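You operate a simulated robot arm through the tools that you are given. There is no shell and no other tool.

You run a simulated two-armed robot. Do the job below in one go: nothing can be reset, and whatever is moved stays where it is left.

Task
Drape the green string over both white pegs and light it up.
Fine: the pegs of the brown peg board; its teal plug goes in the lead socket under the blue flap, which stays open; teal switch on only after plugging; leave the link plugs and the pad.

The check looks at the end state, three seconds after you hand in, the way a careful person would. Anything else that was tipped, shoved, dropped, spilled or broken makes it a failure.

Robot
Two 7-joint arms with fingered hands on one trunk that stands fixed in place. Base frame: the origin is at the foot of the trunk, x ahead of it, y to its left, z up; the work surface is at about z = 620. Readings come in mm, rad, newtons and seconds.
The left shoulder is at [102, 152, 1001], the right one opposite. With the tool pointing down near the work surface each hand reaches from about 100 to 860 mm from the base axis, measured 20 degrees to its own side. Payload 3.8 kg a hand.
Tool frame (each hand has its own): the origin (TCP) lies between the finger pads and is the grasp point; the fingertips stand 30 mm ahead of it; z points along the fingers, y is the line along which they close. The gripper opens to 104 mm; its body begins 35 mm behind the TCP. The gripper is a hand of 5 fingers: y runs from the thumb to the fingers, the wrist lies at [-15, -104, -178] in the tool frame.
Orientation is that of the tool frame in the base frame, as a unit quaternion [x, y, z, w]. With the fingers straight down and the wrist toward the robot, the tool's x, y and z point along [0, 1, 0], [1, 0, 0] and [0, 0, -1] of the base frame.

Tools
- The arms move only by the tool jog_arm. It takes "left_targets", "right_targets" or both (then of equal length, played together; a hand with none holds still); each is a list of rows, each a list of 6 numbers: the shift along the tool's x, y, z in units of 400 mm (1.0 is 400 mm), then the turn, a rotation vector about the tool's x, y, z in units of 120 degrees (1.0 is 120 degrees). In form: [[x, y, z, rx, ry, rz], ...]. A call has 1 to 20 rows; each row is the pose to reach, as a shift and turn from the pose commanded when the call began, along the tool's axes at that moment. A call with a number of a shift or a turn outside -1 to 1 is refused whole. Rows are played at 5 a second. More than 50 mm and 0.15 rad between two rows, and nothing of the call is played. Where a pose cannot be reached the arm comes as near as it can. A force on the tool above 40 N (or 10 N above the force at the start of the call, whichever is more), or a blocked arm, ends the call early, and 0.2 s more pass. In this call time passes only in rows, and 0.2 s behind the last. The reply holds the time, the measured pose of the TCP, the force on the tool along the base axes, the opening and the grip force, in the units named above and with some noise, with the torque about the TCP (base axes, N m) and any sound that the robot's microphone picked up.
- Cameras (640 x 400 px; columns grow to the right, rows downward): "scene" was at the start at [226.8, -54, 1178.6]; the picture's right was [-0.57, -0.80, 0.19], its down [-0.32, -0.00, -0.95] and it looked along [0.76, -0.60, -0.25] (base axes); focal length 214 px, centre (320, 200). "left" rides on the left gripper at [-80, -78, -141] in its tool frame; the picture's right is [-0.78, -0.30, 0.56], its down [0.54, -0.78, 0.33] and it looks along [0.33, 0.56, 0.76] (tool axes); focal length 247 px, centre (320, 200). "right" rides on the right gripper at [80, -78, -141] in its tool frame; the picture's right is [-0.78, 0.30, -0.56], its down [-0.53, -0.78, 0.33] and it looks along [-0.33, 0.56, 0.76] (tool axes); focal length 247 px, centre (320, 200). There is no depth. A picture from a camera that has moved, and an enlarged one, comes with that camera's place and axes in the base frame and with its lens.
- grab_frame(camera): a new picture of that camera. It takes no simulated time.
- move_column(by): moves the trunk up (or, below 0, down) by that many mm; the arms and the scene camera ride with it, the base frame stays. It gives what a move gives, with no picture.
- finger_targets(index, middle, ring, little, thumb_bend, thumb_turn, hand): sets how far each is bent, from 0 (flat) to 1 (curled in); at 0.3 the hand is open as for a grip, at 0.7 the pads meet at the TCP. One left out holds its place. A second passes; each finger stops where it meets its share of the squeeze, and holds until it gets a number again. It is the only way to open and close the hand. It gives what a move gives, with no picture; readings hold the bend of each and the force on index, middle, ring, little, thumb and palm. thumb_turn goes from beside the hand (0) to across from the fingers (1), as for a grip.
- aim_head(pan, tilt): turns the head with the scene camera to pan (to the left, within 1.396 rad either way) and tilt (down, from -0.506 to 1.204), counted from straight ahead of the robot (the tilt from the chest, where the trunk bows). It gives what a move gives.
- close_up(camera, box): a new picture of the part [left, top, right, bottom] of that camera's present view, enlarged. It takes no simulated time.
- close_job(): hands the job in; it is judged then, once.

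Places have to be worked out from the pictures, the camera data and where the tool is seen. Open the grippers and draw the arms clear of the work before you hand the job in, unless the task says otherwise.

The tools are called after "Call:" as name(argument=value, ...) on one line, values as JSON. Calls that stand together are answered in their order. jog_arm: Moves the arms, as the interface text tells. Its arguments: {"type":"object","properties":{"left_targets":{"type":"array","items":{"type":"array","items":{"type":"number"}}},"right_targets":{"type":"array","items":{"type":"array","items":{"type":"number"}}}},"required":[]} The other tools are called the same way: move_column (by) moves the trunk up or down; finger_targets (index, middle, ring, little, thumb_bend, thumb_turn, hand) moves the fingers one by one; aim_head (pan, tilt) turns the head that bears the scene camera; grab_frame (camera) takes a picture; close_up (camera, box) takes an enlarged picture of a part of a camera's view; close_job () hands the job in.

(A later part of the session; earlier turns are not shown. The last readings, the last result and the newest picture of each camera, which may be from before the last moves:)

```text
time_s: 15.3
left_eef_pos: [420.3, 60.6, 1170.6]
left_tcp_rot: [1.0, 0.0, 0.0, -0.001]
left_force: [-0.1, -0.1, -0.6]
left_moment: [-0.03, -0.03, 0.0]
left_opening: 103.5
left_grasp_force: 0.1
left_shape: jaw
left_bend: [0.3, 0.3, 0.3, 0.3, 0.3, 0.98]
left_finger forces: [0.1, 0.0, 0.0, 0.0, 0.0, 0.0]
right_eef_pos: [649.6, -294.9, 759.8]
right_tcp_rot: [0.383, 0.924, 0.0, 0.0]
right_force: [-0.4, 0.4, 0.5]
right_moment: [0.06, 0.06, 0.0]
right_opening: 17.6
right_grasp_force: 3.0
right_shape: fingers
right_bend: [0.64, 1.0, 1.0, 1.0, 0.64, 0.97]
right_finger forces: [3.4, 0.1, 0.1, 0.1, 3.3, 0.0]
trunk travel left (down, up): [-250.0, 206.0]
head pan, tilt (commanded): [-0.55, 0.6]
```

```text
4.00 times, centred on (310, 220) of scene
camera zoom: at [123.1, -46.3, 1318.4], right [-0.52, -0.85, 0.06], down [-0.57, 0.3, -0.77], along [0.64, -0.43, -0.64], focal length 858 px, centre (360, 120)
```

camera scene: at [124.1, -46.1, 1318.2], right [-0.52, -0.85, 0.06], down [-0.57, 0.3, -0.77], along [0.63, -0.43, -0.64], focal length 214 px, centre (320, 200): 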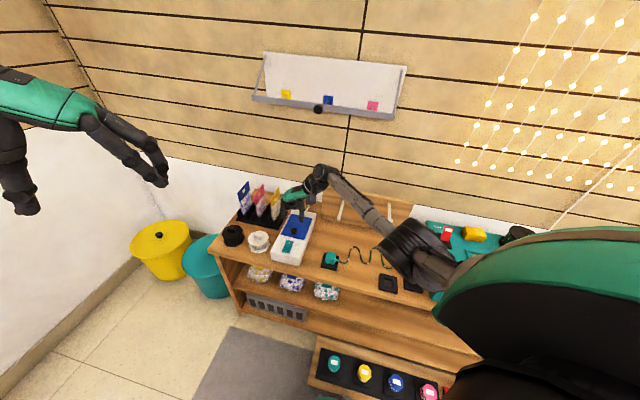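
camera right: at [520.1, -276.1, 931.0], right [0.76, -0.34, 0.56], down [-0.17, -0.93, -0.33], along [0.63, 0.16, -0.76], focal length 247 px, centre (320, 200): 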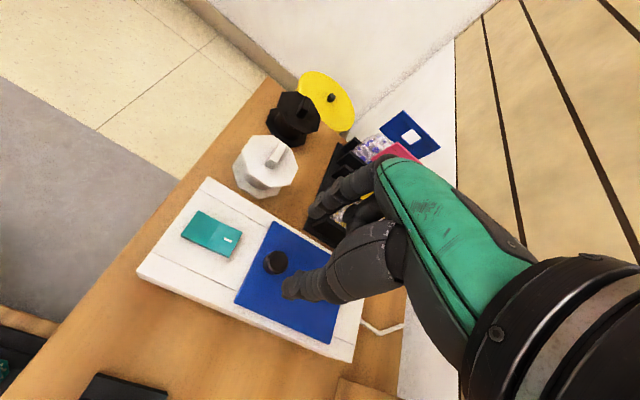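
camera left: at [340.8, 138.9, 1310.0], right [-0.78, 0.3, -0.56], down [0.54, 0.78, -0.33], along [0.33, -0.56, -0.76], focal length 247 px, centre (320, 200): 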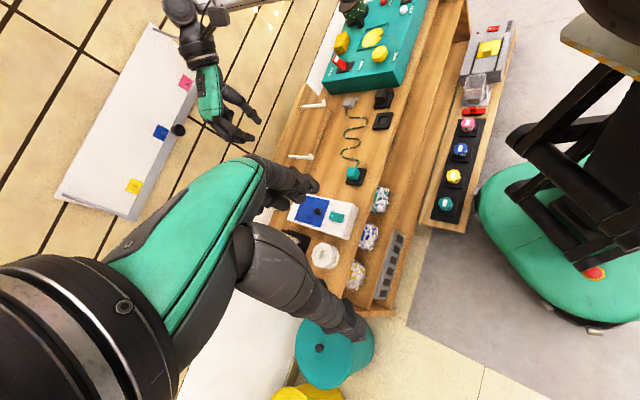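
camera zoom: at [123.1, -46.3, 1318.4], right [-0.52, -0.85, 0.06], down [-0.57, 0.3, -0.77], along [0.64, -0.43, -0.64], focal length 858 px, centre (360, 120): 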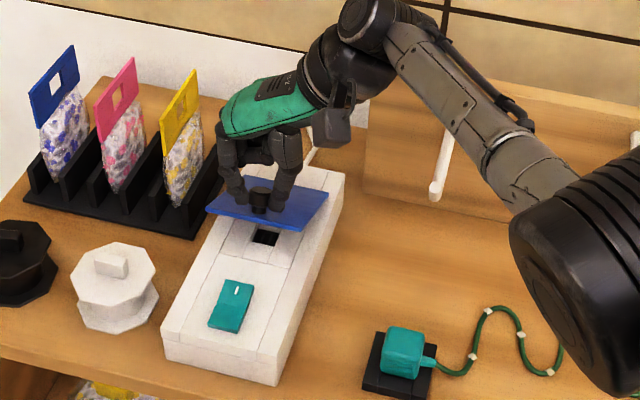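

The flap came up about 30° with the knob pivoting between the pads, and a dark square socket is visible beneath. I continue the arc to 60°, starting a slight tilt of the hand.

Call:
jog_arm(right_targets=[[-0.013, 0, -0.0165, 0, 0, 0], [-0.027, 0, -0.0318, 0, 0, 0], [-0.0425, 0, -0.0458, 0, 0, 0], [-0.0623, 0, -0.0582, 0, 0.025, 0], [-0.082, 0, -0.069, 0, 0.042, 0], [-0.1036, 0, -0.0782, 0, 0.067, 0]])

Call:
close_up(camera="right", box=[180, 140, 420, 360])

Call:
close_up(camera="scene", box=[260, 150, 360, 250])

```text
time_s: 16.8
left_eef_pos: [420.8, 60.3, 1170.1]
left_tcp_rot: [1.0, 0.001, -0.001, 0.0]
left_force: [0.1, -0.6, -1.0]
left_moment: [-0.03, 0.04, 0.01]
left_opening: 103.6
left_grasp_force: 0.0
left_shape: jaw
left_bend: [0.3, 0.3, 0.3, 0.3, 0.3, 0.98]
left_finger forces: [0.1, 0.1, 0.0, 0.1, 0.0, 0.0]
right_eef_pos: [643.2, -304.0, 795.4]
right_tcp_rot: [0.382, 0.922, 0.023, -0.056]
right_force: [-0.1, -0.6, 0.2]
right_moment: [0.01, 0.01, 0.03]
right_opening: 6.5
right_grasp_force: 0.0
right_shape: fingers
right_bend: [0.68, 1.0, 1.0, 1.0, 0.68, 0.97]
right_finger forces: [0.1, 0.0, 0.0, 0.0, 0.0, 0.0]
right hand out of reach, approached as far as the arm can: row 4, 5, 6
trunk travel left (down, up): [-250.0, 206.0]
head pan, tilt (commanded): [-0.55, 0.6]
```

```text
1.82 times, centred on (300, 250) of right
camera zoom: at [544.3, -315.0, 944.9], right [0.8, -0.38, 0.46], down [-0.2, -0.9, -0.4], along [0.56, 0.22, -0.8], focal length 449 px, centre (356, 109)
```

zoom: 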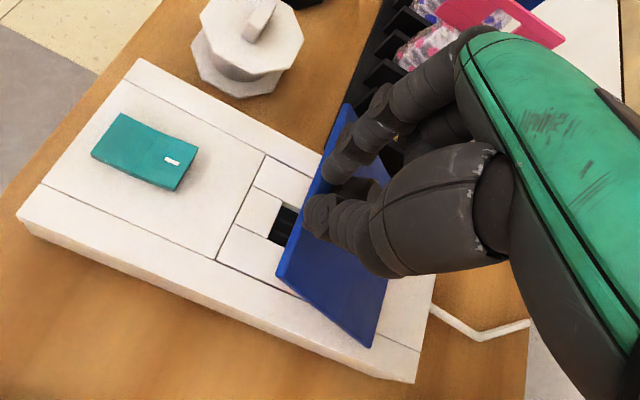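

```text
4.00 times, centred on (310, 200) of scene
camera zoom: at [123.4, -46.4, 1318.3], right [-0.52, -0.85, 0.06], down [-0.57, 0.3, -0.77], along [0.64, -0.43, -0.64], focal length 858 px, centre (360, 200)
```

zoom: 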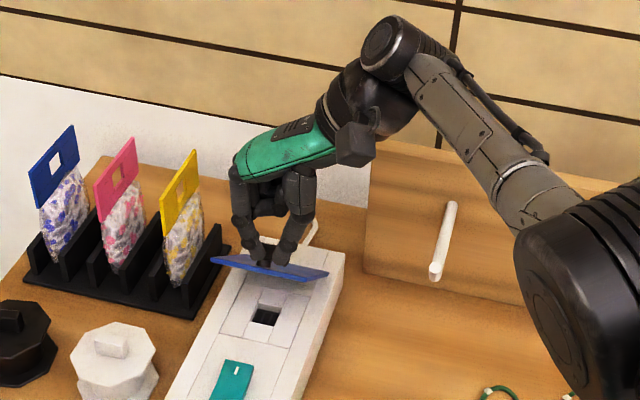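

The tilt hit a wrist limit and the pinch slipped off the knob, yet the flap stays at roughly 45°, so its hinge holds by friction. I open the pinch slightly and back the hand straight up, to push the flap from its inner side next.

Call:
finger_targets(hand="right", index=0.5, thumb_bend=0.5)

Call:
jog_arm(right_targets=[[0.007, 0, -0.06, 0, 0, 0], [0.015, 0, -0.12, 0, -0.02, 0], [0.022, 0, -0.18, 0, -0.04, 0], [0.03, 0, -0.248, 0, -0.058, 0]])

Call:
close_up(camera="right", box=[140, 140, 400, 360])

Call:
close_up(camera="scene", box=[260, 150, 360, 250])

```text
time_s: 17.8
left_eef_pos: [421.2, 61.0, 1169.7]
left_tcp_rot: [1.0, 0.0, 0.0, 0.0]
left_force: [0.4, 0.1, -0.3]
left_moment: [-0.02, -0.02, -0.01]
left_opening: 103.6
left_grasp_force: 0.2
left_shape: jaw
left_bend: [0.3, 0.3, 0.3, 0.3, 0.3, 0.98]
left_finger forces: [0.0, 0.0, 0.0, 0.0, 0.0, 0.0]
right_eef_pos: [643.7, -304.1, 794.6]
right_tcp_rot: [0.381, 0.922, 0.024, -0.056]
right_force: [0.2, -0.2, 0.3]
right_moment: [-0.03, -0.03, -0.02]
right_opening: 51.5
right_grasp_force: 0.1
right_shape: fingers
right_bend: [0.5, 1.0, 1.0, 1.0, 0.5, 0.97]
right_finger forces: [0.1, 0.1, 0.0, 0.0, 0.0, 0.0]
trunk travel left (down, up): [-250.0, 206.0]
head pan, tilt (commanded): [-0.55, 0.6]
```

```text
time_s: 18.8
left_eef_pos: [422.1, 60.2, 1169.0]
left_tcp_rot: [1.0, 0.0, 0.0, 0.0]
left_force: [-0.8, 0.4, 0.3]
left_moment: [0.01, -0.01, 0.0]
left_opening: 103.8
left_grasp_force: 0.1
left_shape: jaw
left_bend: [0.3, 0.3, 0.3, 0.3, 0.3, 0.98]
left_finger forces: [0.1, 0.0, 0.0, 0.1, 0.0, 0.1]
right_eef_pos: [646.3, -303.5, 895.9]
right_tcp_rot: [0.383, 0.924, 0.002, -0.008]
right_force: [0.4, 0.5, -0.3]
right_moment: [-0.03, 0.03, 0.0]
right_opening: 51.7
right_grasp_force: 0.0
right_shape: fingers
right_bend: [0.5, 1.0, 1.0, 1.0, 0.5, 0.97]
right_finger forces: [0.0, 0.1, 0.1, 0.1, 0.0, 0.0]
trunk travel left (down, up): [-250.0, 206.0]
head pan, tilt (commanded): [-0.55, 0.6]
```

```text
1.82 times, centred on (270, 250) of right
camera zoom: at [536.1, -304.2, 1037.6], right [0.77, -0.35, 0.54], down [-0.18, -0.92, -0.34], along [0.62, 0.17, -0.77], focal length 449 px, centre (411, 109)
```

zoom: 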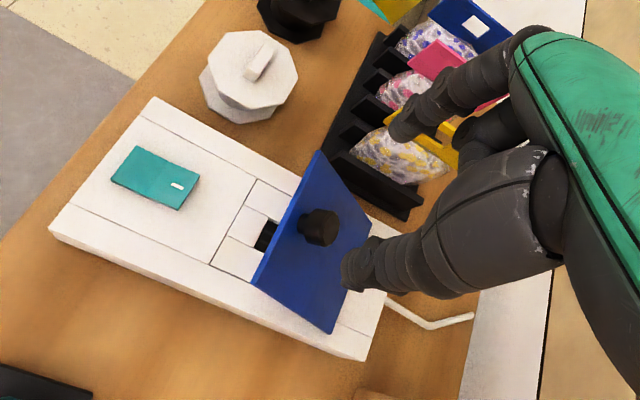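

```text
4.00 times, centred on (310, 200) of scene
camera zoom: at [123.0, -46.2, 1318.4], right [-0.52, -0.85, 0.06], down [-0.57, 0.3, -0.77], along [0.64, -0.43, -0.64], focal length 858 px, centre (360, 200)
```

zoom: 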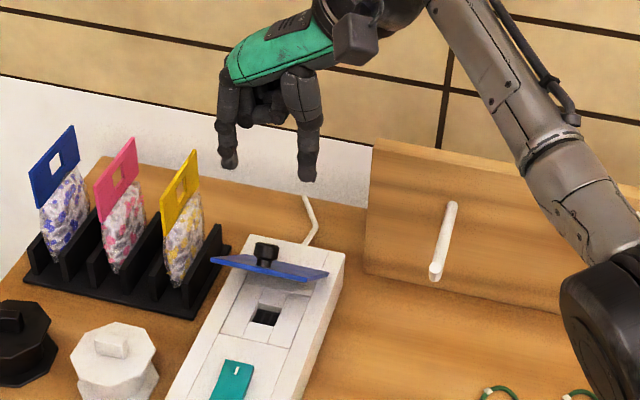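

The flap stands at about 45° on its own. I back the right hand away and turn it 90° so that its finger backs face the board, ready to push the flap's inner face.

Call:
jog_arm(right_targets=[[0.07, 0.015, 0, 0, -0.003, 0.03], [0.14, 0.03, 0, 0, -0.006, 0.09], [0.2, 0.05, 0, 0, -0.008, 0.15], [0.2, 0.05, 0, 0, -0.008, 0.215], [0.2, 0.05, 0, 0, -0.008, 0.28], [0.2, 0.05, 0, 0, -0.008, 0.345], [0.2, 0.05, 0, 0, -0.008, 0.41], [0.2, 0.05, 0, 0, -0.008, 0.475], [0.2, 0.05, 0, 0, -0.008, 0.54], [0.2, 0.05, 0, 0, -0.008, 0.61], [0.2, 0.05, 0, 0, -0.008, 0.68], [0.2, 0.05, 0, 0, -0.008, 0.75]])

Call:
finger_targets(hand="right", index=0.6, middle=0.6, ring=0.6, little=0.6, thumb_bend=0.5)

Call:
grab_frame(camera="right")

Call:
grab_frame(camera="scene")

```text
time_s: 21.4
left_eef_pos: [420.9, 61.4, 1169.5]
left_tcp_rot: [1.0, 0.0, 0.0, -0.001]
left_force: [0.5, 0.3, 0.2]
left_moment: [0.03, -0.01, -0.02]
left_opening: 103.7
left_grasp_force: 0.0
left_shape: jaw
left_bend: [0.3, 0.3, 0.3, 0.3, 0.3, 0.98]
left_finger forces: [0.1, 0.0, 0.0, 0.1, 0.1, 0.1]
right_eef_pos: [602.3, -235.5, 895.2]
right_tcp_rot: [0.925, 0.381, -0.008, -0.001]
right_force: [-0.1, 1.0, 0.7]
right_moment: [0.06, -0.01, 0.0]
right_opening: 51.8
right_grasp_force: 0.0
right_shape: fingers
right_bend: [0.5, 1.0, 1.0, 1.0, 0.5, 0.97]
right_finger forces: [0.1, 0.0, 0.0, 0.1, 0.0, 0.0]
trunk travel left (down, up): [-250.0, 206.0]
head pan, tilt (commanded): [-0.55, 0.6]
```

```text
time_s: 22.4
left_eef_pos: [420.4, 60.5, 1168.9]
left_tcp_rot: [1.0, 0.0, 0.001, 0.0]
left_force: [0.0, -0.4, -0.8]
left_moment: [0.01, -0.02, 0.04]
left_opening: 103.9
left_grasp_force: 0.1
left_shape: jaw
left_bend: [0.3, 0.3, 0.3, 0.3, 0.3, 0.98]
left_finger forces: [0.0, 0.1, 0.0, 0.0, 0.0, 0.1]
right_eef_pos: [602.0, -235.3, 895.9]
right_tcp_rot: [0.924, 0.383, -0.007, -0.002]
right_force: [0.0, 0.2, 0.5]
right_moment: [0.0, -0.02, 0.02]
right_opening: 38.9
right_grasp_force: 0.1
right_shape: fingers
right_bend: [0.6, 0.6, 0.6, 0.6, 0.5, 0.97]
right_finger forces: [0.0, 0.0, 0.0, 0.0, 0.1, 0.0]
trunk travel left (down, up): [-250.0, 206.0]
head pan, tilt (commanded): [-0.55, 0.6]
```

```text
taken
camera right: at [605.8, -122.9, 1037.4], right [-0.33, -0.76, 0.56], down [-0.93, 0.17, -0.32], along [0.15, -0.63, -0.76], focal length 247 px, centre (320, 200)
```

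right: 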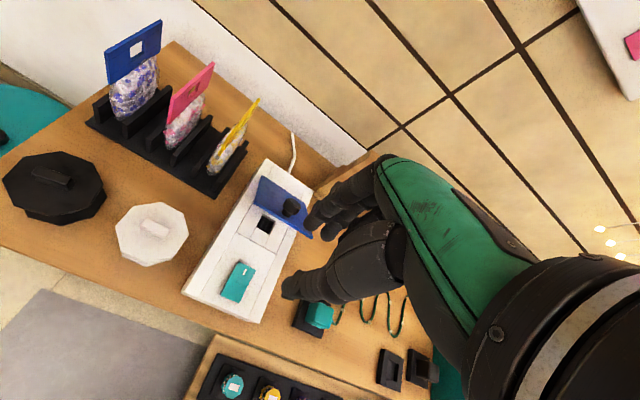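

```text
taken
camera scene: at [123.4, -46.3, 1318.3], right [-0.52, -0.85, 0.06], down [-0.57, 0.3, -0.77], along [0.64, -0.43, -0.64], focal length 214 px, centre (320, 200)
```

scene: 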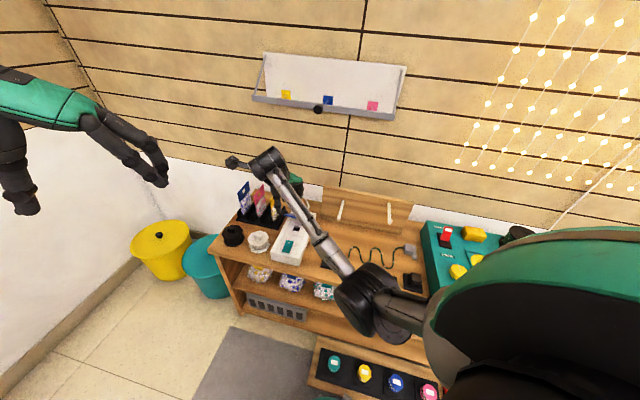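

The hand is at f≈592, l≈259, in front of the half-open flap. I lower it to z≈760 just ahead of the flap's front edge.

Call:
jog_arm(right_targets=[[0, -0.015, 0.08, 0, 0, 0], [0, -0.025, 0.16, 0, 0, 0], [0, -0.025, 0.24, 0, 0, 0], [0, -0.025, 0.3, 0, 0, 0], [0, -0.025, 0.34, 0, 0, 0]])

Call:
grab_frame(camera="right")

Call:
close_up(camera="scene", box=[240, 150, 360, 270])

Call:
close_up(camera="left", box=[220, 100, 380, 260])

```text
time_s: 23.6
left_eef_pos: [420.6, 60.4, 1171.2]
left_tcp_rot: [1.0, 0.0, 0.0, 0.0]
left_force: [0.2, -0.7, -0.2]
left_moment: [-0.01, 0.0, 0.02]
left_opening: 103.7
left_grasp_force: 0.0
left_shape: jaw
left_bend: [0.3, 0.3, 0.3, 0.3, 0.3, 0.98]
left_finger forces: [0.0, 0.1, 0.0, 0.1, 0.0, 0.0]
right_eef_pos: [594.2, -226.1, 760.6]
right_tcp_rot: [0.924, 0.383, -0.007, -0.002]
right_force: [-0.2, 0.0, -0.3]
right_moment: [-0.02, 0.01, 0.0]
right_opening: 38.8
right_grasp_force: 0.1
right_shape: fingers
right_bend: [0.6, 0.6, 0.6, 0.6, 0.5, 0.97]
right_finger forces: [0.0, 0.0, 0.1, 0.1, 0.0, 0.0]
trunk travel left (down, up): [-250.0, 206.0]
head pan, tilt (commanded): [-0.55, 0.6]
```

```text
taken
camera right: at [596.8, -115.1, 902.3], right [-0.33, -0.76, 0.56], down [-0.93, 0.17, -0.32], along [0.15, -0.63, -0.76], focal length 247 px, centre (320, 200)
```

right: 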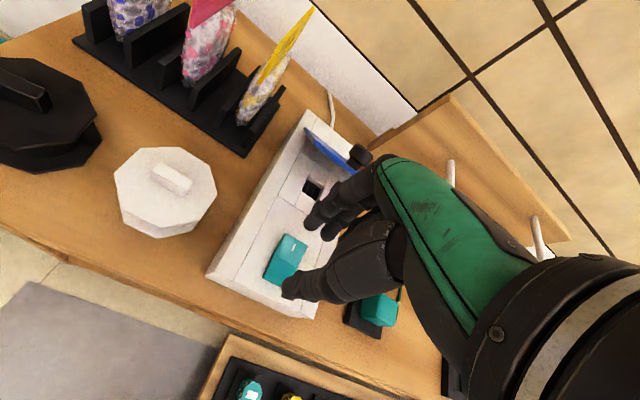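

```text
3.33 times, centred on (300, 210) of scene
camera zoom: at [123.4, -46.2, 1318.3], right [-0.52, -0.85, 0.06], down [-0.57, 0.3, -0.77], along [0.64, -0.43, -0.64], focal length 715 px, centre (387, 167)
```

zoom: 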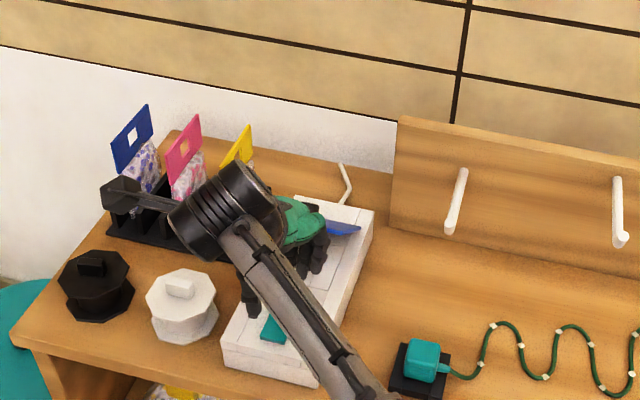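

```text
2.50 times, centred on (300, 180) of left
camera zoom: at [341.0, 139.0, 1309.9], right [-0.78, 0.3, -0.56], down [0.53, 0.78, -0.33], along [0.33, -0.56, -0.76], focal length 617 px, centre (370, 250)
```

zoom: 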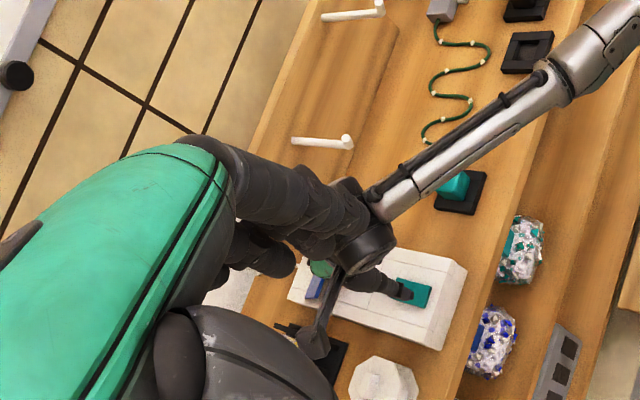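

The hand is just ahead of the flap with the palm clear. I push forward about 75 mm so the finger backs swing the flap up.

Call:
jog_arm(right_targets=[[0, 0.03, 0, 0, 0, 0], [0, 0.06, 0, 0, 0, 0], [0, 0.085, 0, 0, 0, 0], [0, 0.11, 0, 0, 0, 0], [0, 0.135, 0, 0, 0, 0], [0, 0.16, 0, 0, 0, 0], [0, 0.185, 0, 0, 0, 0]])

Call:
grab_frame(camera="right")

Call:
close_up(camera="scene", box=[240, 150, 360, 270])

```text
time_s: 25.0
left_eef_pos: [423.2, 58.0, 1168.5]
left_tcp_rot: [1.0, 0.001, -0.001, 0.0]
left_force: [-0.2, -0.6, -0.8]
left_moment: [0.02, 0.03, 0.01]
left_opening: 103.9
left_grasp_force: 0.0
left_shape: jaw
left_bend: [0.3, 0.3, 0.3, 0.3, 0.3, 0.98]
left_finger forces: [0.0, 0.0, 0.0, 0.0, 0.0, 0.0]
right_eef_pos: [641.5, -272.5, 762.1]
right_tcp_rot: [0.924, 0.383, -0.006, -0.002]
right_force: [-0.2, 0.2, -1.1]
right_moment: [0.0, 0.01, 0.02]
right_opening: 38.6
right_grasp_force: 0.1
right_shape: fingers
right_bend: [0.6, 0.6, 0.6, 0.6, 0.5, 0.97]
right_finger forces: [0.0, 0.5, 0.0, 0.1, 0.0, 0.0]
trunk travel left (down, up): [-250.0, 206.0]
head pan, tilt (commanded): [-0.55, 0.6]
stopped in row 7 (right hand): the force on the tool passed its limit at 43 N (the readings are from after the stop); the commanded pose is now the measured one
```

```text
taken
camera right: at [644.2, -160.1, 902.0], right [-0.33, -0.76, 0.56], down [-0.93, 0.17, -0.32], along [0.15, -0.63, -0.76], focal length 247 px, centre (320, 200)
```

right: 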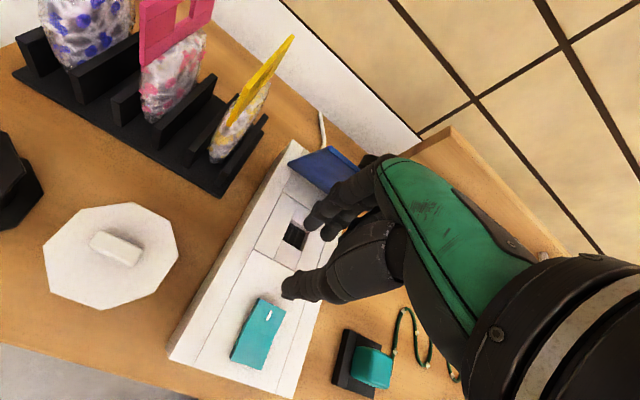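

```text
3.33 times, centred on (300, 210) of scene
camera zoom: at [125.1, -47.0, 1317.7], right [-0.52, -0.85, 0.06], down [-0.57, 0.3, -0.76], along [0.63, -0.43, -0.64], focal length 715 px, centre (387, 167)
```

zoom: 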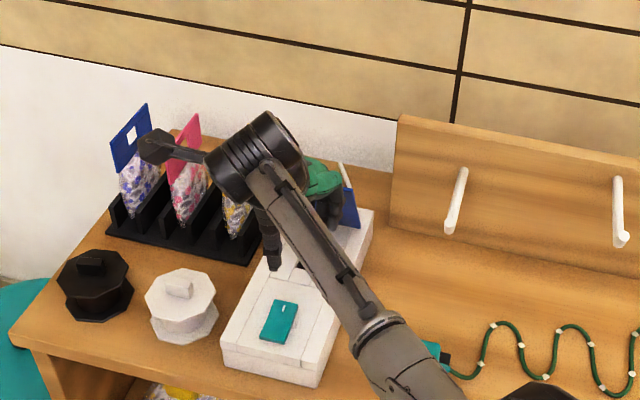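

The push stopped at 43 N with the flap looking near vertical, so it is probably against its stop. I look closer before deciding.

Call:
close_up(camera="right", box=[220, 90, 420, 320])

Call:
close_up(camera="scene", box=[280, 170, 350, 250])

Call:
close_up(camera="left", box=[220, 100, 380, 260])

```text
1.74 times, centred on (320, 205) of right
camera zoom: at [644.2, -160.1, 902.0], right [-0.33, -0.76, 0.56], down [-0.93, 0.17, -0.32], along [0.15, -0.63, -0.76], focal length 430 px, centre (320, 191)
```

zoom: 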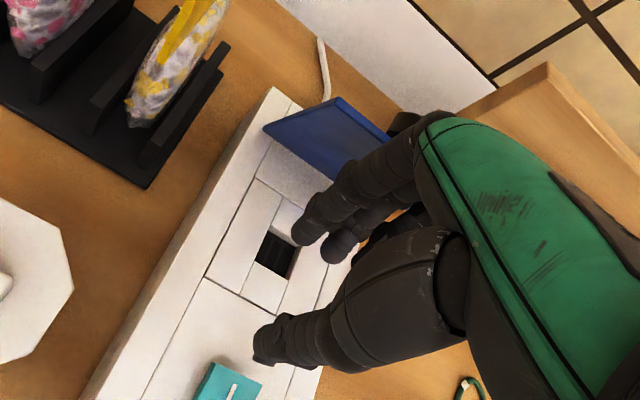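

```text
5.00 times, centred on (315, 210) of scene
camera zoom: at [125.1, -47.0, 1317.7], right [-0.52, -0.85, 0.06], down [-0.57, 0.3, -0.76], along [0.63, -0.43, -0.64], focal length 1072 px, centre (345, 150)
```

zoom: 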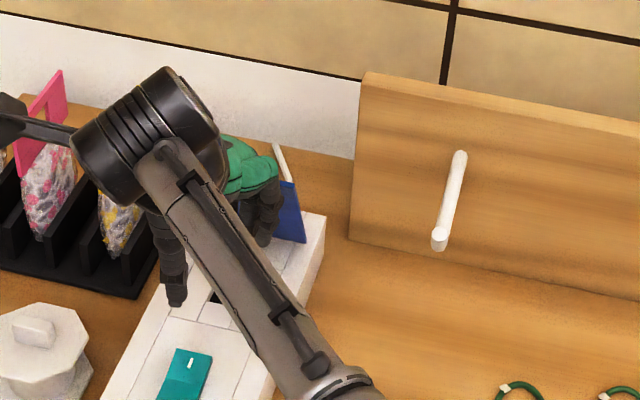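

```text
2.50 times, centred on (300, 180) of left
camera zoom: at [343.4, 137.8, 1309.1], right [-0.78, 0.3, -0.56], down [0.53, 0.78, -0.33], along [0.33, -0.56, -0.76], focal length 617 px, centre (370, 250)
```

zoom: 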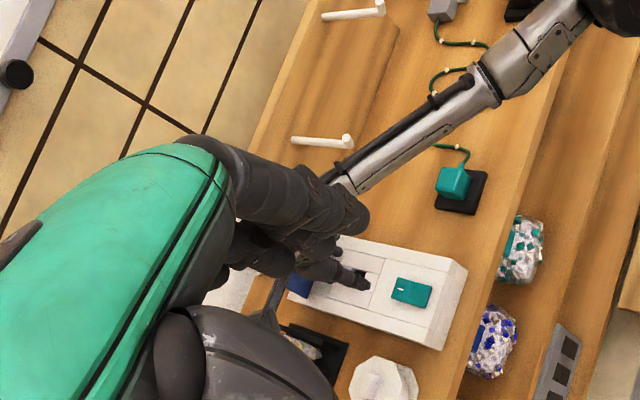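

The box has not shifted. I back the hand off and up to see the flap's angle.

Call:
jog_arm(right_targets=[[0, -0.05, 0, 0, 0, 0], [0, -0.11, -0.02, 0, 0, 0], [0, -0.17, -0.06, 0, 0, 0], [0, -0.2, -0.15, 0, 0, 0], [0, -0.2, -0.25, 0, 0, 0]])

Call:
grab_frame(camera="right")

Call:
close_up(camera="scene", box=[240, 150, 360, 270])

```text
time_s: 26.2
left_eef_pos: [421.3, 60.8, 1169.8]
left_tcp_rot: [1.0, 0.0, 0.0, -0.001]
left_force: [0.1, -0.5, 0.6]
left_moment: [0.03, 0.04, -0.01]
left_opening: 103.6
left_grasp_force: 0.0
left_shape: jaw
left_bend: [0.3, 0.3, 0.3, 0.3, 0.3, 0.98]
left_finger forces: [0.0, 0.0, 0.0, 0.0, 0.1, 0.1]
right_eef_pos: [585.4, -214.8, 862.5]
right_tcp_rot: [0.923, 0.384, -0.006, -0.002]
right_force: [-0.5, -0.9, 0.5]
right_moment: [-0.02, -0.05, -0.03]
right_opening: 38.3
right_grasp_force: 0.0
right_shape: fingers
right_bend: [0.6, 0.6, 0.6, 0.6, 0.5, 0.97]
right_finger forces: [0.0, 0.1, 0.1, 0.1, 0.0, 0.0]
trunk travel left (down, up): [-250.0, 206.0]
head pan, tilt (commanded): [-0.55, 0.6]
```

```text
taken
camera right: at [587.5, -102.5, 1004.3], right [-0.33, -0.76, 0.56], down [-0.93, 0.17, -0.32], along [0.15, -0.63, -0.76], focal length 247 px, centre (320, 200)
```

right: 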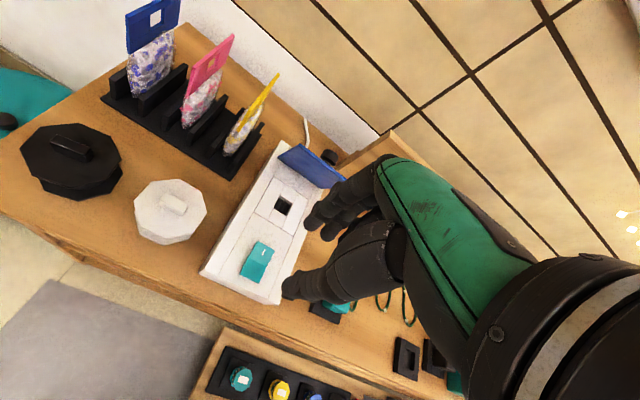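

```text
3.33 times, centred on (300, 210) of scene
camera zoom: at [123.5, -46.2, 1318.3], right [-0.52, -0.85, 0.06], down [-0.57, 0.3, -0.77], along [0.64, -0.43, -0.64], focal length 715 px, centre (387, 167)
```

zoom: 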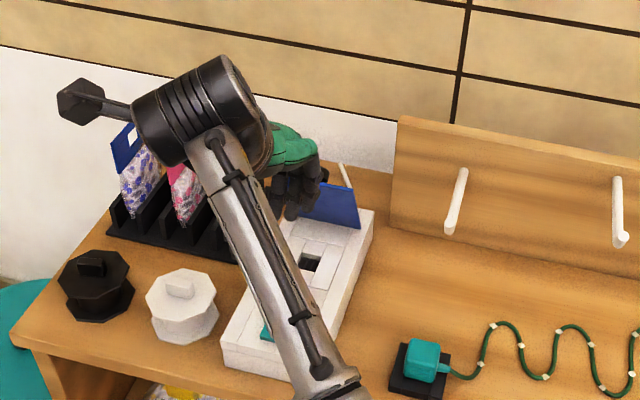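

The flap stands open and stays. I enlarge it to measure its angle and the socket's place.

Call:
close_up(camera="right", box=[190, 120, 350, 310])

Call:
close_up(camera="scene", box=[290, 180, 350, 250])

```text
2.11 times, centred on (270, 215) of right
camera zoom: at [587.5, -102.5, 1004.3], right [-0.33, -0.76, 0.56], down [-0.93, 0.17, -0.32], along [0.15, -0.63, -0.76], focal length 520 px, centre (425, 168)
```

zoom: 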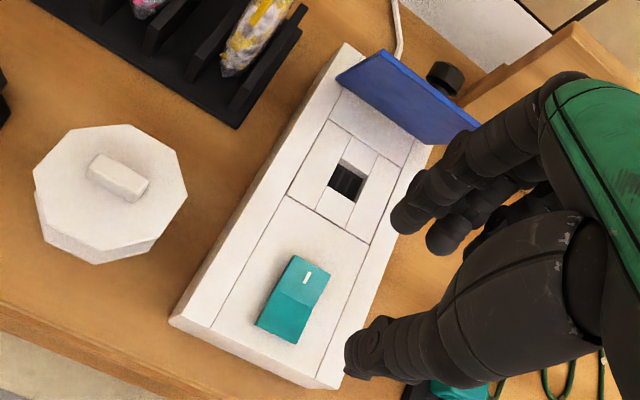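

```text
5.71 times, centred on (320, 215) of scene
camera zoom: at [123.5, -46.2, 1318.3], right [-0.52, -0.85, 0.06], down [-0.57, 0.3, -0.77], along [0.64, -0.43, -0.64], focal length 1226 px, centre (320, 114)
```

zoom: 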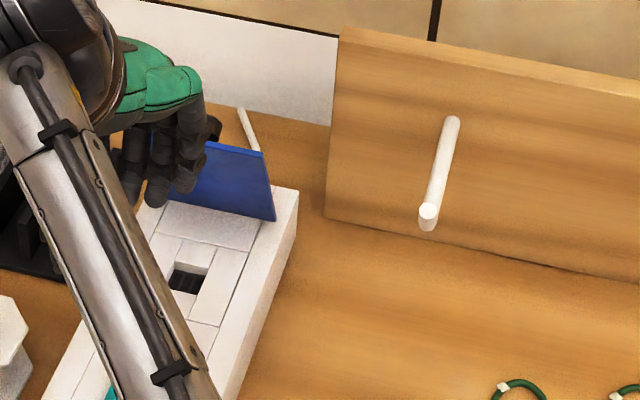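

From both views the flap stands at about 67° and holds. To learn whether that is its stop, I go back and push again slowly at the same place, reading the force.

Call:
jog_arm(right_targets=[[0, 0, 0.1, 0, 0, 0], [0, 0, 0.2, 0, 0, 0], [0, 0, 0.25, 0, 0, 0], [0, 0.06, 0.25, 0, 0, 0], [0, 0.12, 0.25, 0, 0, 0], [0, 0.16, 0.25, 0, 0, 0], [0, 0.18, 0.25, 0, 0, 0], [0, 0.19, 0.25, 0, 0, 0], [0, 0.195, 0.25, 0, 0, 0], [0, 0.2, 0.25, 0, 0, 0]])

Call:
close_up(camera="right", box=[220, 90, 420, 320])

```text
time_s: 28.4
left_eef_pos: [421.9, 61.3, 1170.3]
left_tcp_rot: [1.0, 0.0, 0.0, 0.0]
left_force: [0.0, -0.3, -0.1]
left_moment: [-0.01, 0.01, 0.01]
left_opening: 103.7
left_grasp_force: 0.0
left_shape: jaw
left_bend: [0.3, 0.3, 0.3, 0.3, 0.3, 0.98]
left_finger forces: [0.0, 0.0, 0.0, 0.0, 0.1, 0.0]
right_eef_pos: [640.7, -272.7, 762.7]
right_tcp_rot: [0.923, 0.384, -0.004, -0.002]
right_force: [-0.4, -0.6, -0.6]
right_moment: [0.02, -0.02, -0.03]
right_opening: 38.5
right_grasp_force: 0.0
right_shape: fingers
right_bend: [0.6, 0.6, 0.6, 0.6, 0.5, 0.97]
right_finger forces: [0.0, 0.0, 0.0, 0.0, 0.0, 0.0]
trunk travel left (down, up): [-250.0, 206.0]
head pan, tilt (commanded): [-0.55, 0.6]
```

```text
1.74 times, centred on (320, 205) of right
camera zoom: at [643.1, -159.6, 904.0], right [-0.33, -0.76, 0.56], down [-0.93, 0.17, -0.32], along [0.15, -0.63, -0.76], focal length 430 px, centre (320, 191)
```

zoom: 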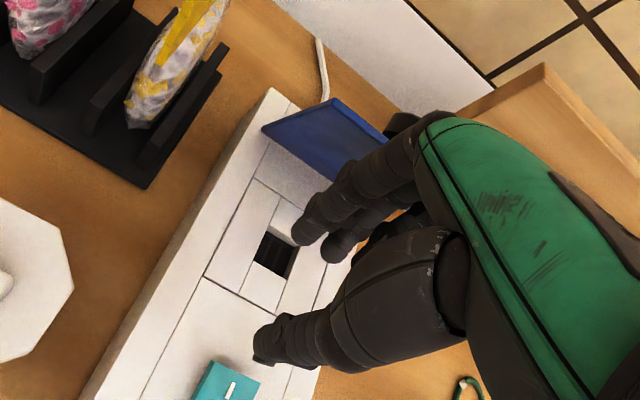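

No force yet at the same place as before. I push on in 2 mm steps.

Call:
jog_arm(right_targets=[[0, 0.006, 0, 0, 0, 0], [0, 0.012, 0, 0, 0, 0], [0, 0.018, 0, 0, 0, 0], [0, 0.024, 0, 0, 0, 0], [0, 0.03, 0, 0, 0, 0]])

Call:
close_up(camera="right", box=[220, 90, 420, 320])

```text
time_s: 29.6
left_eef_pos: [422.0, 60.5, 1170.1]
left_tcp_rot: [1.0, -0.001, 0.0, -0.001]
left_force: [-0.3, 0.8, -0.3]
left_moment: [-0.01, -0.02, -0.01]
left_opening: 103.5
left_grasp_force: 0.1
left_shape: jaw
left_bend: [0.3, 0.3, 0.3, 0.3, 0.3, 0.98]
left_finger forces: [0.0, 0.0, 0.1, 0.1, 0.0, 0.1]
right_eef_pos: [649.6, -280.4, 762.1]
right_tcp_rot: [0.923, 0.384, -0.005, -0.002]
right_force: [-0.5, 0.5, -0.5]
right_moment: [0.02, 0.0, 0.0]
right_opening: 38.6
right_grasp_force: 0.2
right_shape: fingers
right_bend: [0.6, 0.6, 0.6, 0.6, 0.5, 0.97]
right_finger forces: [0.1, 0.1, 0.0, 0.0, 0.0, 0.0]
trunk travel left (down, up): [-250.0, 206.0]
head pan, tilt (commanded): [-0.55, 0.6]
```

```text
1.74 times, centred on (320, 205) of right
camera zoom: at [651.4, -168.4, 903.8], right [-0.33, -0.76, 0.56], down [-0.93, 0.17, -0.32], along [0.15, -0.63, -0.76], focal length 430 px, centre (320, 191)
```

zoom: 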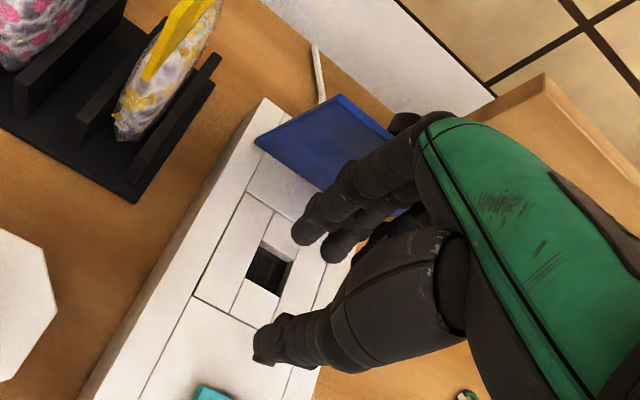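

The flap keeps moving with almost no force, so the earlier spike was only an impact. I keep pushing in 3 mm steps.

Call:
jog_arm(right_targets=[[0, 0.007, 0, 0, 0, 0], [0, 0.014, 0, 0, 0, 0], [0, 0.021, 0, 0, 0, 0], [0, 0.028, 0, 0, 0, 0], [0, 0.035, 0, 0, 0, 0], [0, 0.042, 0, 0, 0, 0], [0, 0.049, 0, 0, 0, 0], [0, 0.056, 0, 0, 0, 0], [0, 0.063, 0, 0, 0, 0], [0, 0.07, 0, 0, 0, 0], [0, 0.077, 0, 0, 0, 0], [0, 0.084, 0, 0, 0, 0], [0, 0.091, 0, 0, 0, 0], [0, 0.098, 0, 0, 0, 0]])

Call:
close_up(camera="right", box=[220, 90, 420, 320])

Call:
close_up(camera="scene", box=[260, 150, 360, 250])

```text
time_s: 32.6
left_eef_pos: [421.7, 61.0, 1169.3]
left_tcp_rot: [1.0, 0.0, 0.0, 0.0]
left_force: [-0.5, 0.2, -0.1]
left_moment: [-0.03, 0.0, 0.01]
left_opening: 103.6
left_grasp_force: 0.0
left_shape: jaw
left_bend: [0.3, 0.3, 0.3, 0.3, 0.3, 0.98]
left_finger forces: [0.0, 0.0, 0.1, 0.0, 0.0, 0.0]
right_eef_pos: [676.1, -306.6, 762.5]
right_tcp_rot: [0.923, 0.385, -0.005, -0.002]
right_force: [-0.2, -0.1, 0.1]
right_moment: [-0.03, -0.02, -0.01]
right_opening: 38.4
right_grasp_force: 0.0
right_shape: fingers
right_bend: [0.6, 0.6, 0.6, 0.6, 0.5, 0.97]
right_finger forces: [0.0, 0.1, 0.0, 0.0, 0.0, 0.0]
trunk travel left (down, up): [-250.0, 206.0]
head pan, tilt (commanded): [-0.55, 0.6]
```

```text
1.74 times, centred on (320, 205) of right
camera zoom: at [679.0, -195.2, 903.4], right [-0.33, -0.76, 0.56], down [-0.93, 0.17, -0.32], along [0.15, -0.63, -0.76], focal length 430 px, centre (320, 191)
```

zoom: 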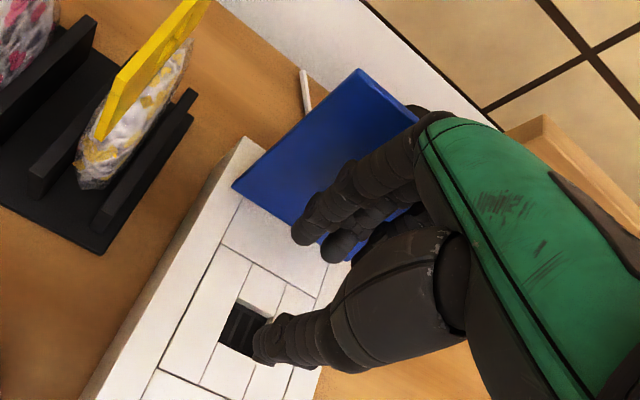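

```text
4.00 times, centred on (310, 200) of scene
camera zoom: at [123.4, -46.4, 1318.3], right [-0.52, -0.85, 0.06], down [-0.57, 0.3, -0.77], along [0.64, -0.43, -0.64], focal length 858 px, centre (360, 200)
```

zoom: 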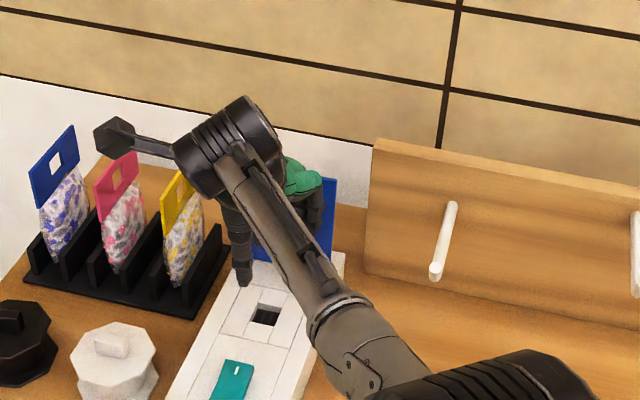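

The flap is now about upright with no resistance. I push another 20 mm to lean it well past vertical.

Call:
jog_arm(right_targets=[[0, 0.007, 0, 0, 0, 0], [0, 0.014, 0, 0, 0, 0], [0, 0.021, 0, 0, 0, 0], [0, 0.028, 0, 0, 0, 0], [0, 0.035, 0, 0, 0, 0], [0, 0.042, 0, 0, 0, 0], [0, 0.05, 0, 0, 0, 0]])

Call:
close_up(camera="right", box=[220, 90, 420, 320])

Call:
close_up(camera="scene", box=[260, 150, 360, 250])

```text
time_s: 34.2
left_eef_pos: [422.0, 60.4, 1170.0]
left_tcp_rot: [1.0, 0.0, 0.0, 0.0]
left_force: [0.3, -1.0, -0.1]
left_moment: [0.02, -0.01, -0.03]
left_opening: 103.7
left_grasp_force: 0.1
left_shape: jaw
left_bend: [0.3, 0.3, 0.3, 0.3, 0.3, 0.98]
left_finger forces: [0.0, 0.0, 0.1, 0.1, 0.1, 0.0]
right_eef_pos: [691.4, -322.0, 761.7]
right_tcp_rot: [0.923, 0.384, -0.005, -0.002]
right_force: [0.5, -0.7, 0.0]
right_moment: [0.02, 0.0, 0.01]
right_opening: 38.7
right_grasp_force: 0.1
right_shape: fingers
right_bend: [0.6, 0.6, 0.6, 0.6, 0.5, 0.97]
right_finger forces: [0.0, 0.0, 0.0, 0.0, 0.0, 0.0]
trunk travel left (down, up): [-250.0, 206.0]
head pan, tilt (commanded): [-0.55, 0.6]
```

```text
1.74 times, centred on (320, 205) of right
camera zoom: at [693.7, -210.0, 902.9], right [-0.33, -0.76, 0.56], down [-0.93, 0.17, -0.32], along [0.15, -0.63, -0.76], focal length 430 px, centre (320, 191)
```

zoom: 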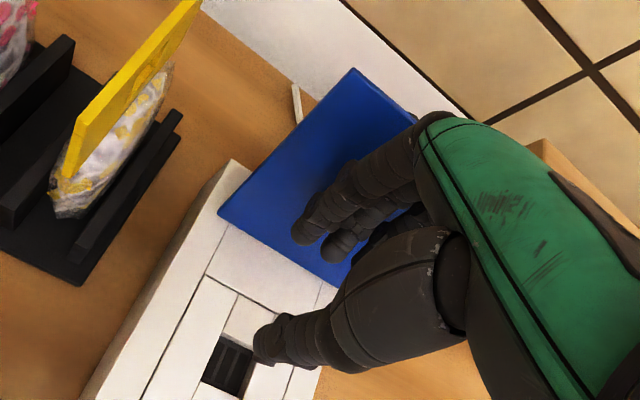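

```text
4.00 times, centred on (310, 200) of scene
camera zoom: at [123.4, -46.4, 1318.3], right [-0.52, -0.85, 0.06], down [-0.57, 0.3, -0.77], along [0.64, -0.43, -0.64], focal length 858 px, centre (360, 200)
```

zoom: 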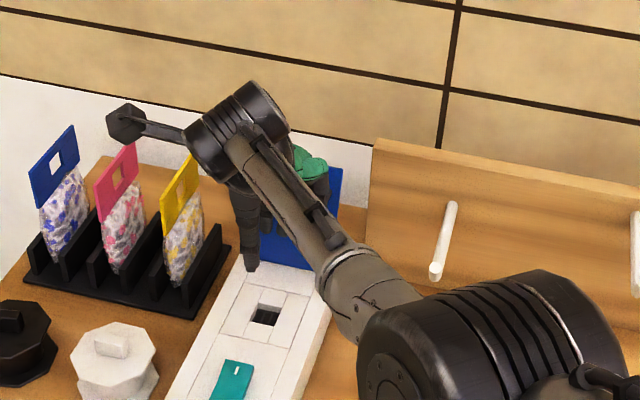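

By the scene view the flap now leans about 112°, well past upright. I withdraw the hand backward and up, then check that it stays.

Call:
jog_arm(right_targets=[[0, -0.1, 0, 0, 0, 0], [0, -0.2, -0.02, 0, 0, 0], [0, -0.28, -0.08, 0, 0, 0], [0, -0.32, -0.18, 0, 0, 0], [-0.08, -0.34, -0.26, 0, 0, 0], [-0.18, -0.34, -0.3, 0, 0, 0], [-0.28, -0.34, -0.3, 0, 0, 0]])

Call:
grab_frame(camera="right")

Call:
grab_frame(camera="scene")

Call:
grab_frame(camera="left")

```text
time_s: 35.8
left_eef_pos: [419.8, 59.9, 1170.7]
left_tcp_rot: [1.0, 0.0, 0.0, -0.001]
left_force: [-0.5, -1.2, -0.1]
left_moment: [-0.02, 0.0, -0.02]
left_opening: 103.6
left_grasp_force: 0.1
left_shape: jaw
left_bend: [0.3, 0.3, 0.3, 0.3, 0.3, 0.98]
left_finger forces: [0.1, 0.0, 0.1, 0.1, 0.0, 0.0]
right_eef_pos: [513.4, -305.7, 883.2]
right_tcp_rot: [0.923, 0.384, -0.004, -0.002]
right_force: [0.2, 0.5, 0.5]
right_moment: [0.01, -0.02, 0.0]
right_opening: 38.8
right_grasp_force: 0.0
right_shape: fingers
right_bend: [0.6, 0.6, 0.6, 0.6, 0.5, 0.97]
right_finger forces: [0.0, 0.0, 0.0, 0.1, 0.0, 0.0]
trunk travel left (down, up): [-250.0, 206.0]
head pan, tilt (commanded): [-0.55, 0.6]
```

```text
taken
camera right: at [517.0, -194.7, 1024.5], right [-0.33, -0.76, 0.56], down [-0.93, 0.17, -0.32], along [0.15, -0.63, -0.76], focal length 247 px, centre (320, 200)
```

right: 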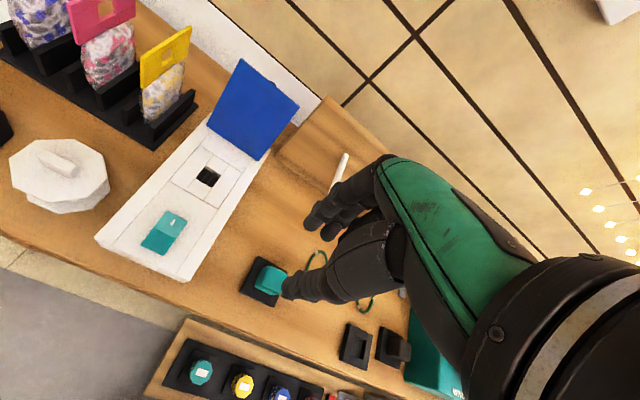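

```text
taken
camera scene: at [122.7, -46.8, 1318.4], right [-0.52, -0.85, 0.06], down [-0.57, 0.3, -0.77], along [0.64, -0.43, -0.64], focal length 214 px, centre (320, 200)
```

scene: 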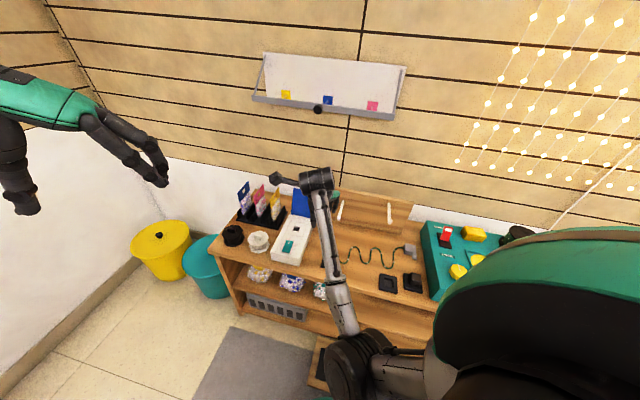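

```text
taken
camera left: at [340.4, 138.5, 1310.2], right [-0.78, 0.3, -0.56], down [0.54, 0.78, -0.33], along [0.33, -0.56, -0.76], focal length 247 px, centre (320, 200)
```

left: 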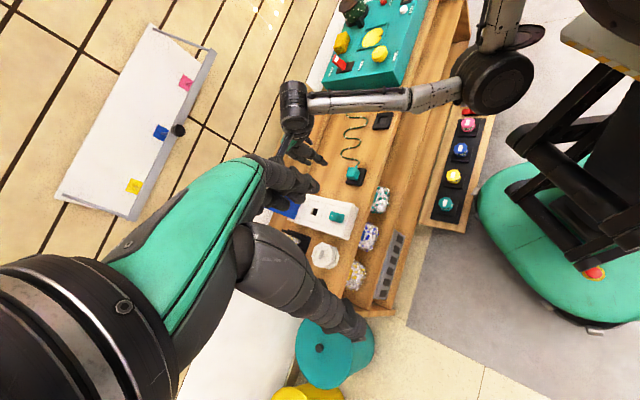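

The flap stays well open. I enlarge the socket, the switch, and the plug to plan the grasp and insertion.

Call:
close_up(camera="right", box=[90, 130, 260, 290])

Call:
close_up(camera="right", box=[220, 220, 340, 330])

Call:
close_up(camera="left", box=[280, 100, 400, 250])

Call:
close_up(camera="scene", box=[260, 170, 340, 280])

```text
2.50 times, centred on (175, 210) of right
camera zoom: at [517.0, -194.7, 1024.5], right [-0.33, -0.76, 0.56], down [-0.93, 0.17, -0.32], along [0.15, -0.63, -0.76], focal length 617 px, centre (682, 175)
```

zoom: 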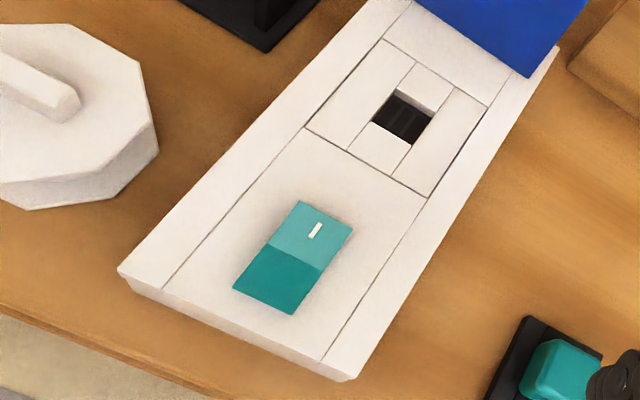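

```text
3.64 times, centred on (280, 275) of right
camera zoom: at [517.0, -194.7, 1024.5], right [-0.33, -0.76, 0.56], down [-0.93, 0.17, -0.32], along [0.15, -0.63, -0.76], focal length 898 px, centre (466, -73)
```

zoom: 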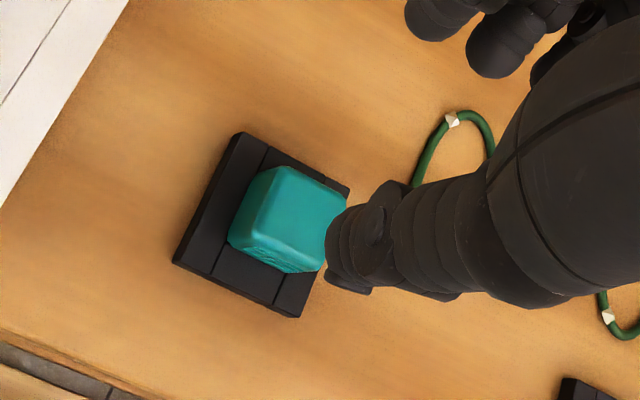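

```text
2.67 times, centred on (340, 175) of left
camera zoom: at [340.4, 138.5, 1310.2], right [-0.78, 0.3, -0.56], down [0.54, 0.78, -0.33], along [0.33, -0.56, -0.76], focal length 659 px, centre (267, 267)
```

zoom: 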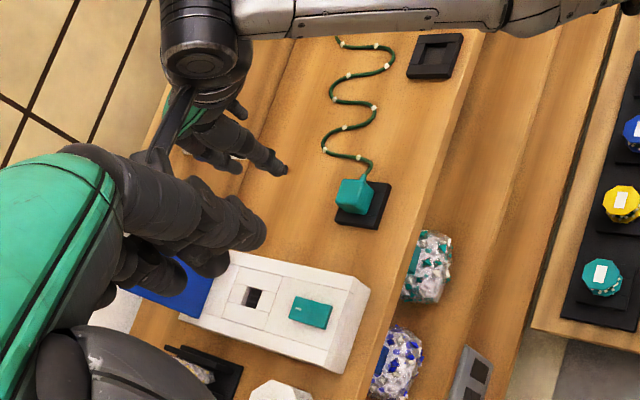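

```text
3.64 times, centred on (300, 225) of scene
camera zoom: at [122.7, -46.8, 1318.4], right [-0.52, -0.85, 0.06], down [-0.57, 0.3, -0.77], along [0.64, -0.43, -0.64], focal length 780 px, centre (393, 109)
```

zoom: 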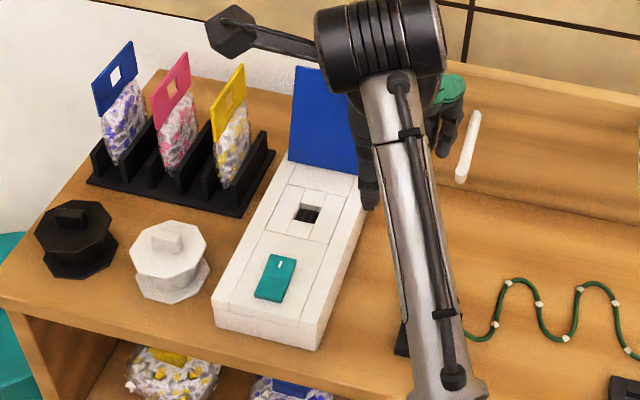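

Hole centre comes out near f=674, l=248 on the box top; the plug sits in a similar dock centred near f=590, l=89, with its cable leaving to the right. I preset index, middle and thumb open, curl ring and little away, and come above the plug.

Call:
finger_targets(hand="right", index=0.42, middle=0.42, ring=1.0, little=1.0, thumb_bend=0.42)

Call:
jog_arm(right_targets=[[-0.04, 0.01, 0.08, 0, 0, 0], [-0.09, 0.02, 0.16, 0, 0, 0], [-0.132, 0.0285, 0.24, 0, 0, 0], [-0.132, 0.0285, 0.308, 0, 0, 0]])

Call:
grab_frame(camera="right")

Call:
close_up(camera="left", box=[280, 80, 440, 240])

```text
time_s: 36.8
left_eef_pos: [421.6, 60.4, 1169.0]
left_tcp_rot: [1.0, 0.0, 0.0, 0.0]
left_force: [0.1, 0.2, -0.6]
left_moment: [-0.02, 0.01, -0.03]
left_opening: 103.4
left_grasp_force: 0.0
left_shape: jaw
left_bend: [0.3, 0.3, 0.3, 0.3, 0.3, 0.98]
left_finger forces: [0.0, 0.1, 0.0, 0.0, 0.0, 0.0]
right_eef_pos: [514.5, -306.2, 883.3]
right_tcp_rot: [0.923, 0.384, -0.004, -0.002]
right_force: [0.8, 0.2, -0.1]
right_moment: [-0.01, -0.01, 0.01]
right_opening: 72.2
right_grasp_force: 0.1
right_shape: fingers
right_bend: [0.42, 0.42, 1.0, 1.0, 0.42, 0.97]
right_finger forces: [0.1, 0.1, 0.0, 0.1, 0.1, 0.0]
trunk travel left (down, up): [-250.0, 206.0]
head pan, tilt (commanded): [-0.55, 0.6]
```

```text
time_s: 37.8
left_eef_pos: [421.6, 60.7, 1169.6]
left_tcp_rot: [1.0, 0.0, 0.0, 0.0]
left_force: [0.0, 0.1, -0.7]
left_moment: [0.01, -0.02, 0.02]
left_opening: 103.6
left_grasp_force: 0.0
left_shape: jaw
left_bend: [0.3, 0.3, 0.3, 0.3, 0.3, 0.98]
left_finger forces: [0.0, 0.0, 0.0, 0.0, 0.0, 0.1]
right_eef_pos: [484.4, -351.0, 763.5]
right_tcp_rot: [0.924, 0.383, -0.005, -0.002]
right_force: [0.1, -0.4, 0.7]
right_moment: [0.02, 0.0, -0.01]
right_opening: 72.4
right_grasp_force: 0.2
right_shape: fingers
right_bend: [0.42, 0.42, 1.0, 1.0, 0.42, 0.97]
right_finger forces: [0.1, 0.0, 0.0, 0.0, 0.0, 0.0]
trunk travel left (down, up): [-250.0, 206.0]
head pan, tilt (commanded): [-0.55, 0.6]
```

```text
taken
camera right: at [487.7, -238.7, 905.2], right [-0.33, -0.76, 0.56], down [-0.93, 0.17, -0.32], along [0.15, -0.63, -0.76], focal length 247 px, centre (320, 200)
```

right: 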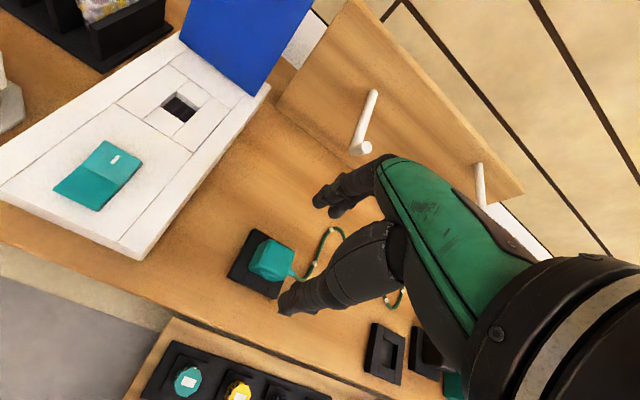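

```text
2.50 times, centred on (360, 160) of left
camera zoom: at [341.3, 139.0, 1309.9], right [-0.78, 0.3, -0.56], down [0.53, 0.78, -0.33], along [0.33, -0.56, -0.76], focal length 617 px, centre (220, 300)
```

zoom: 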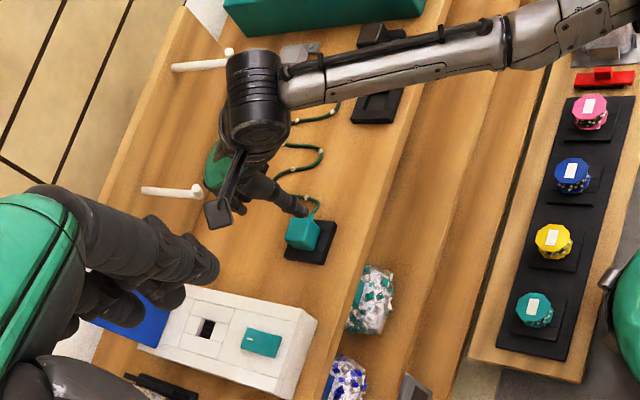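

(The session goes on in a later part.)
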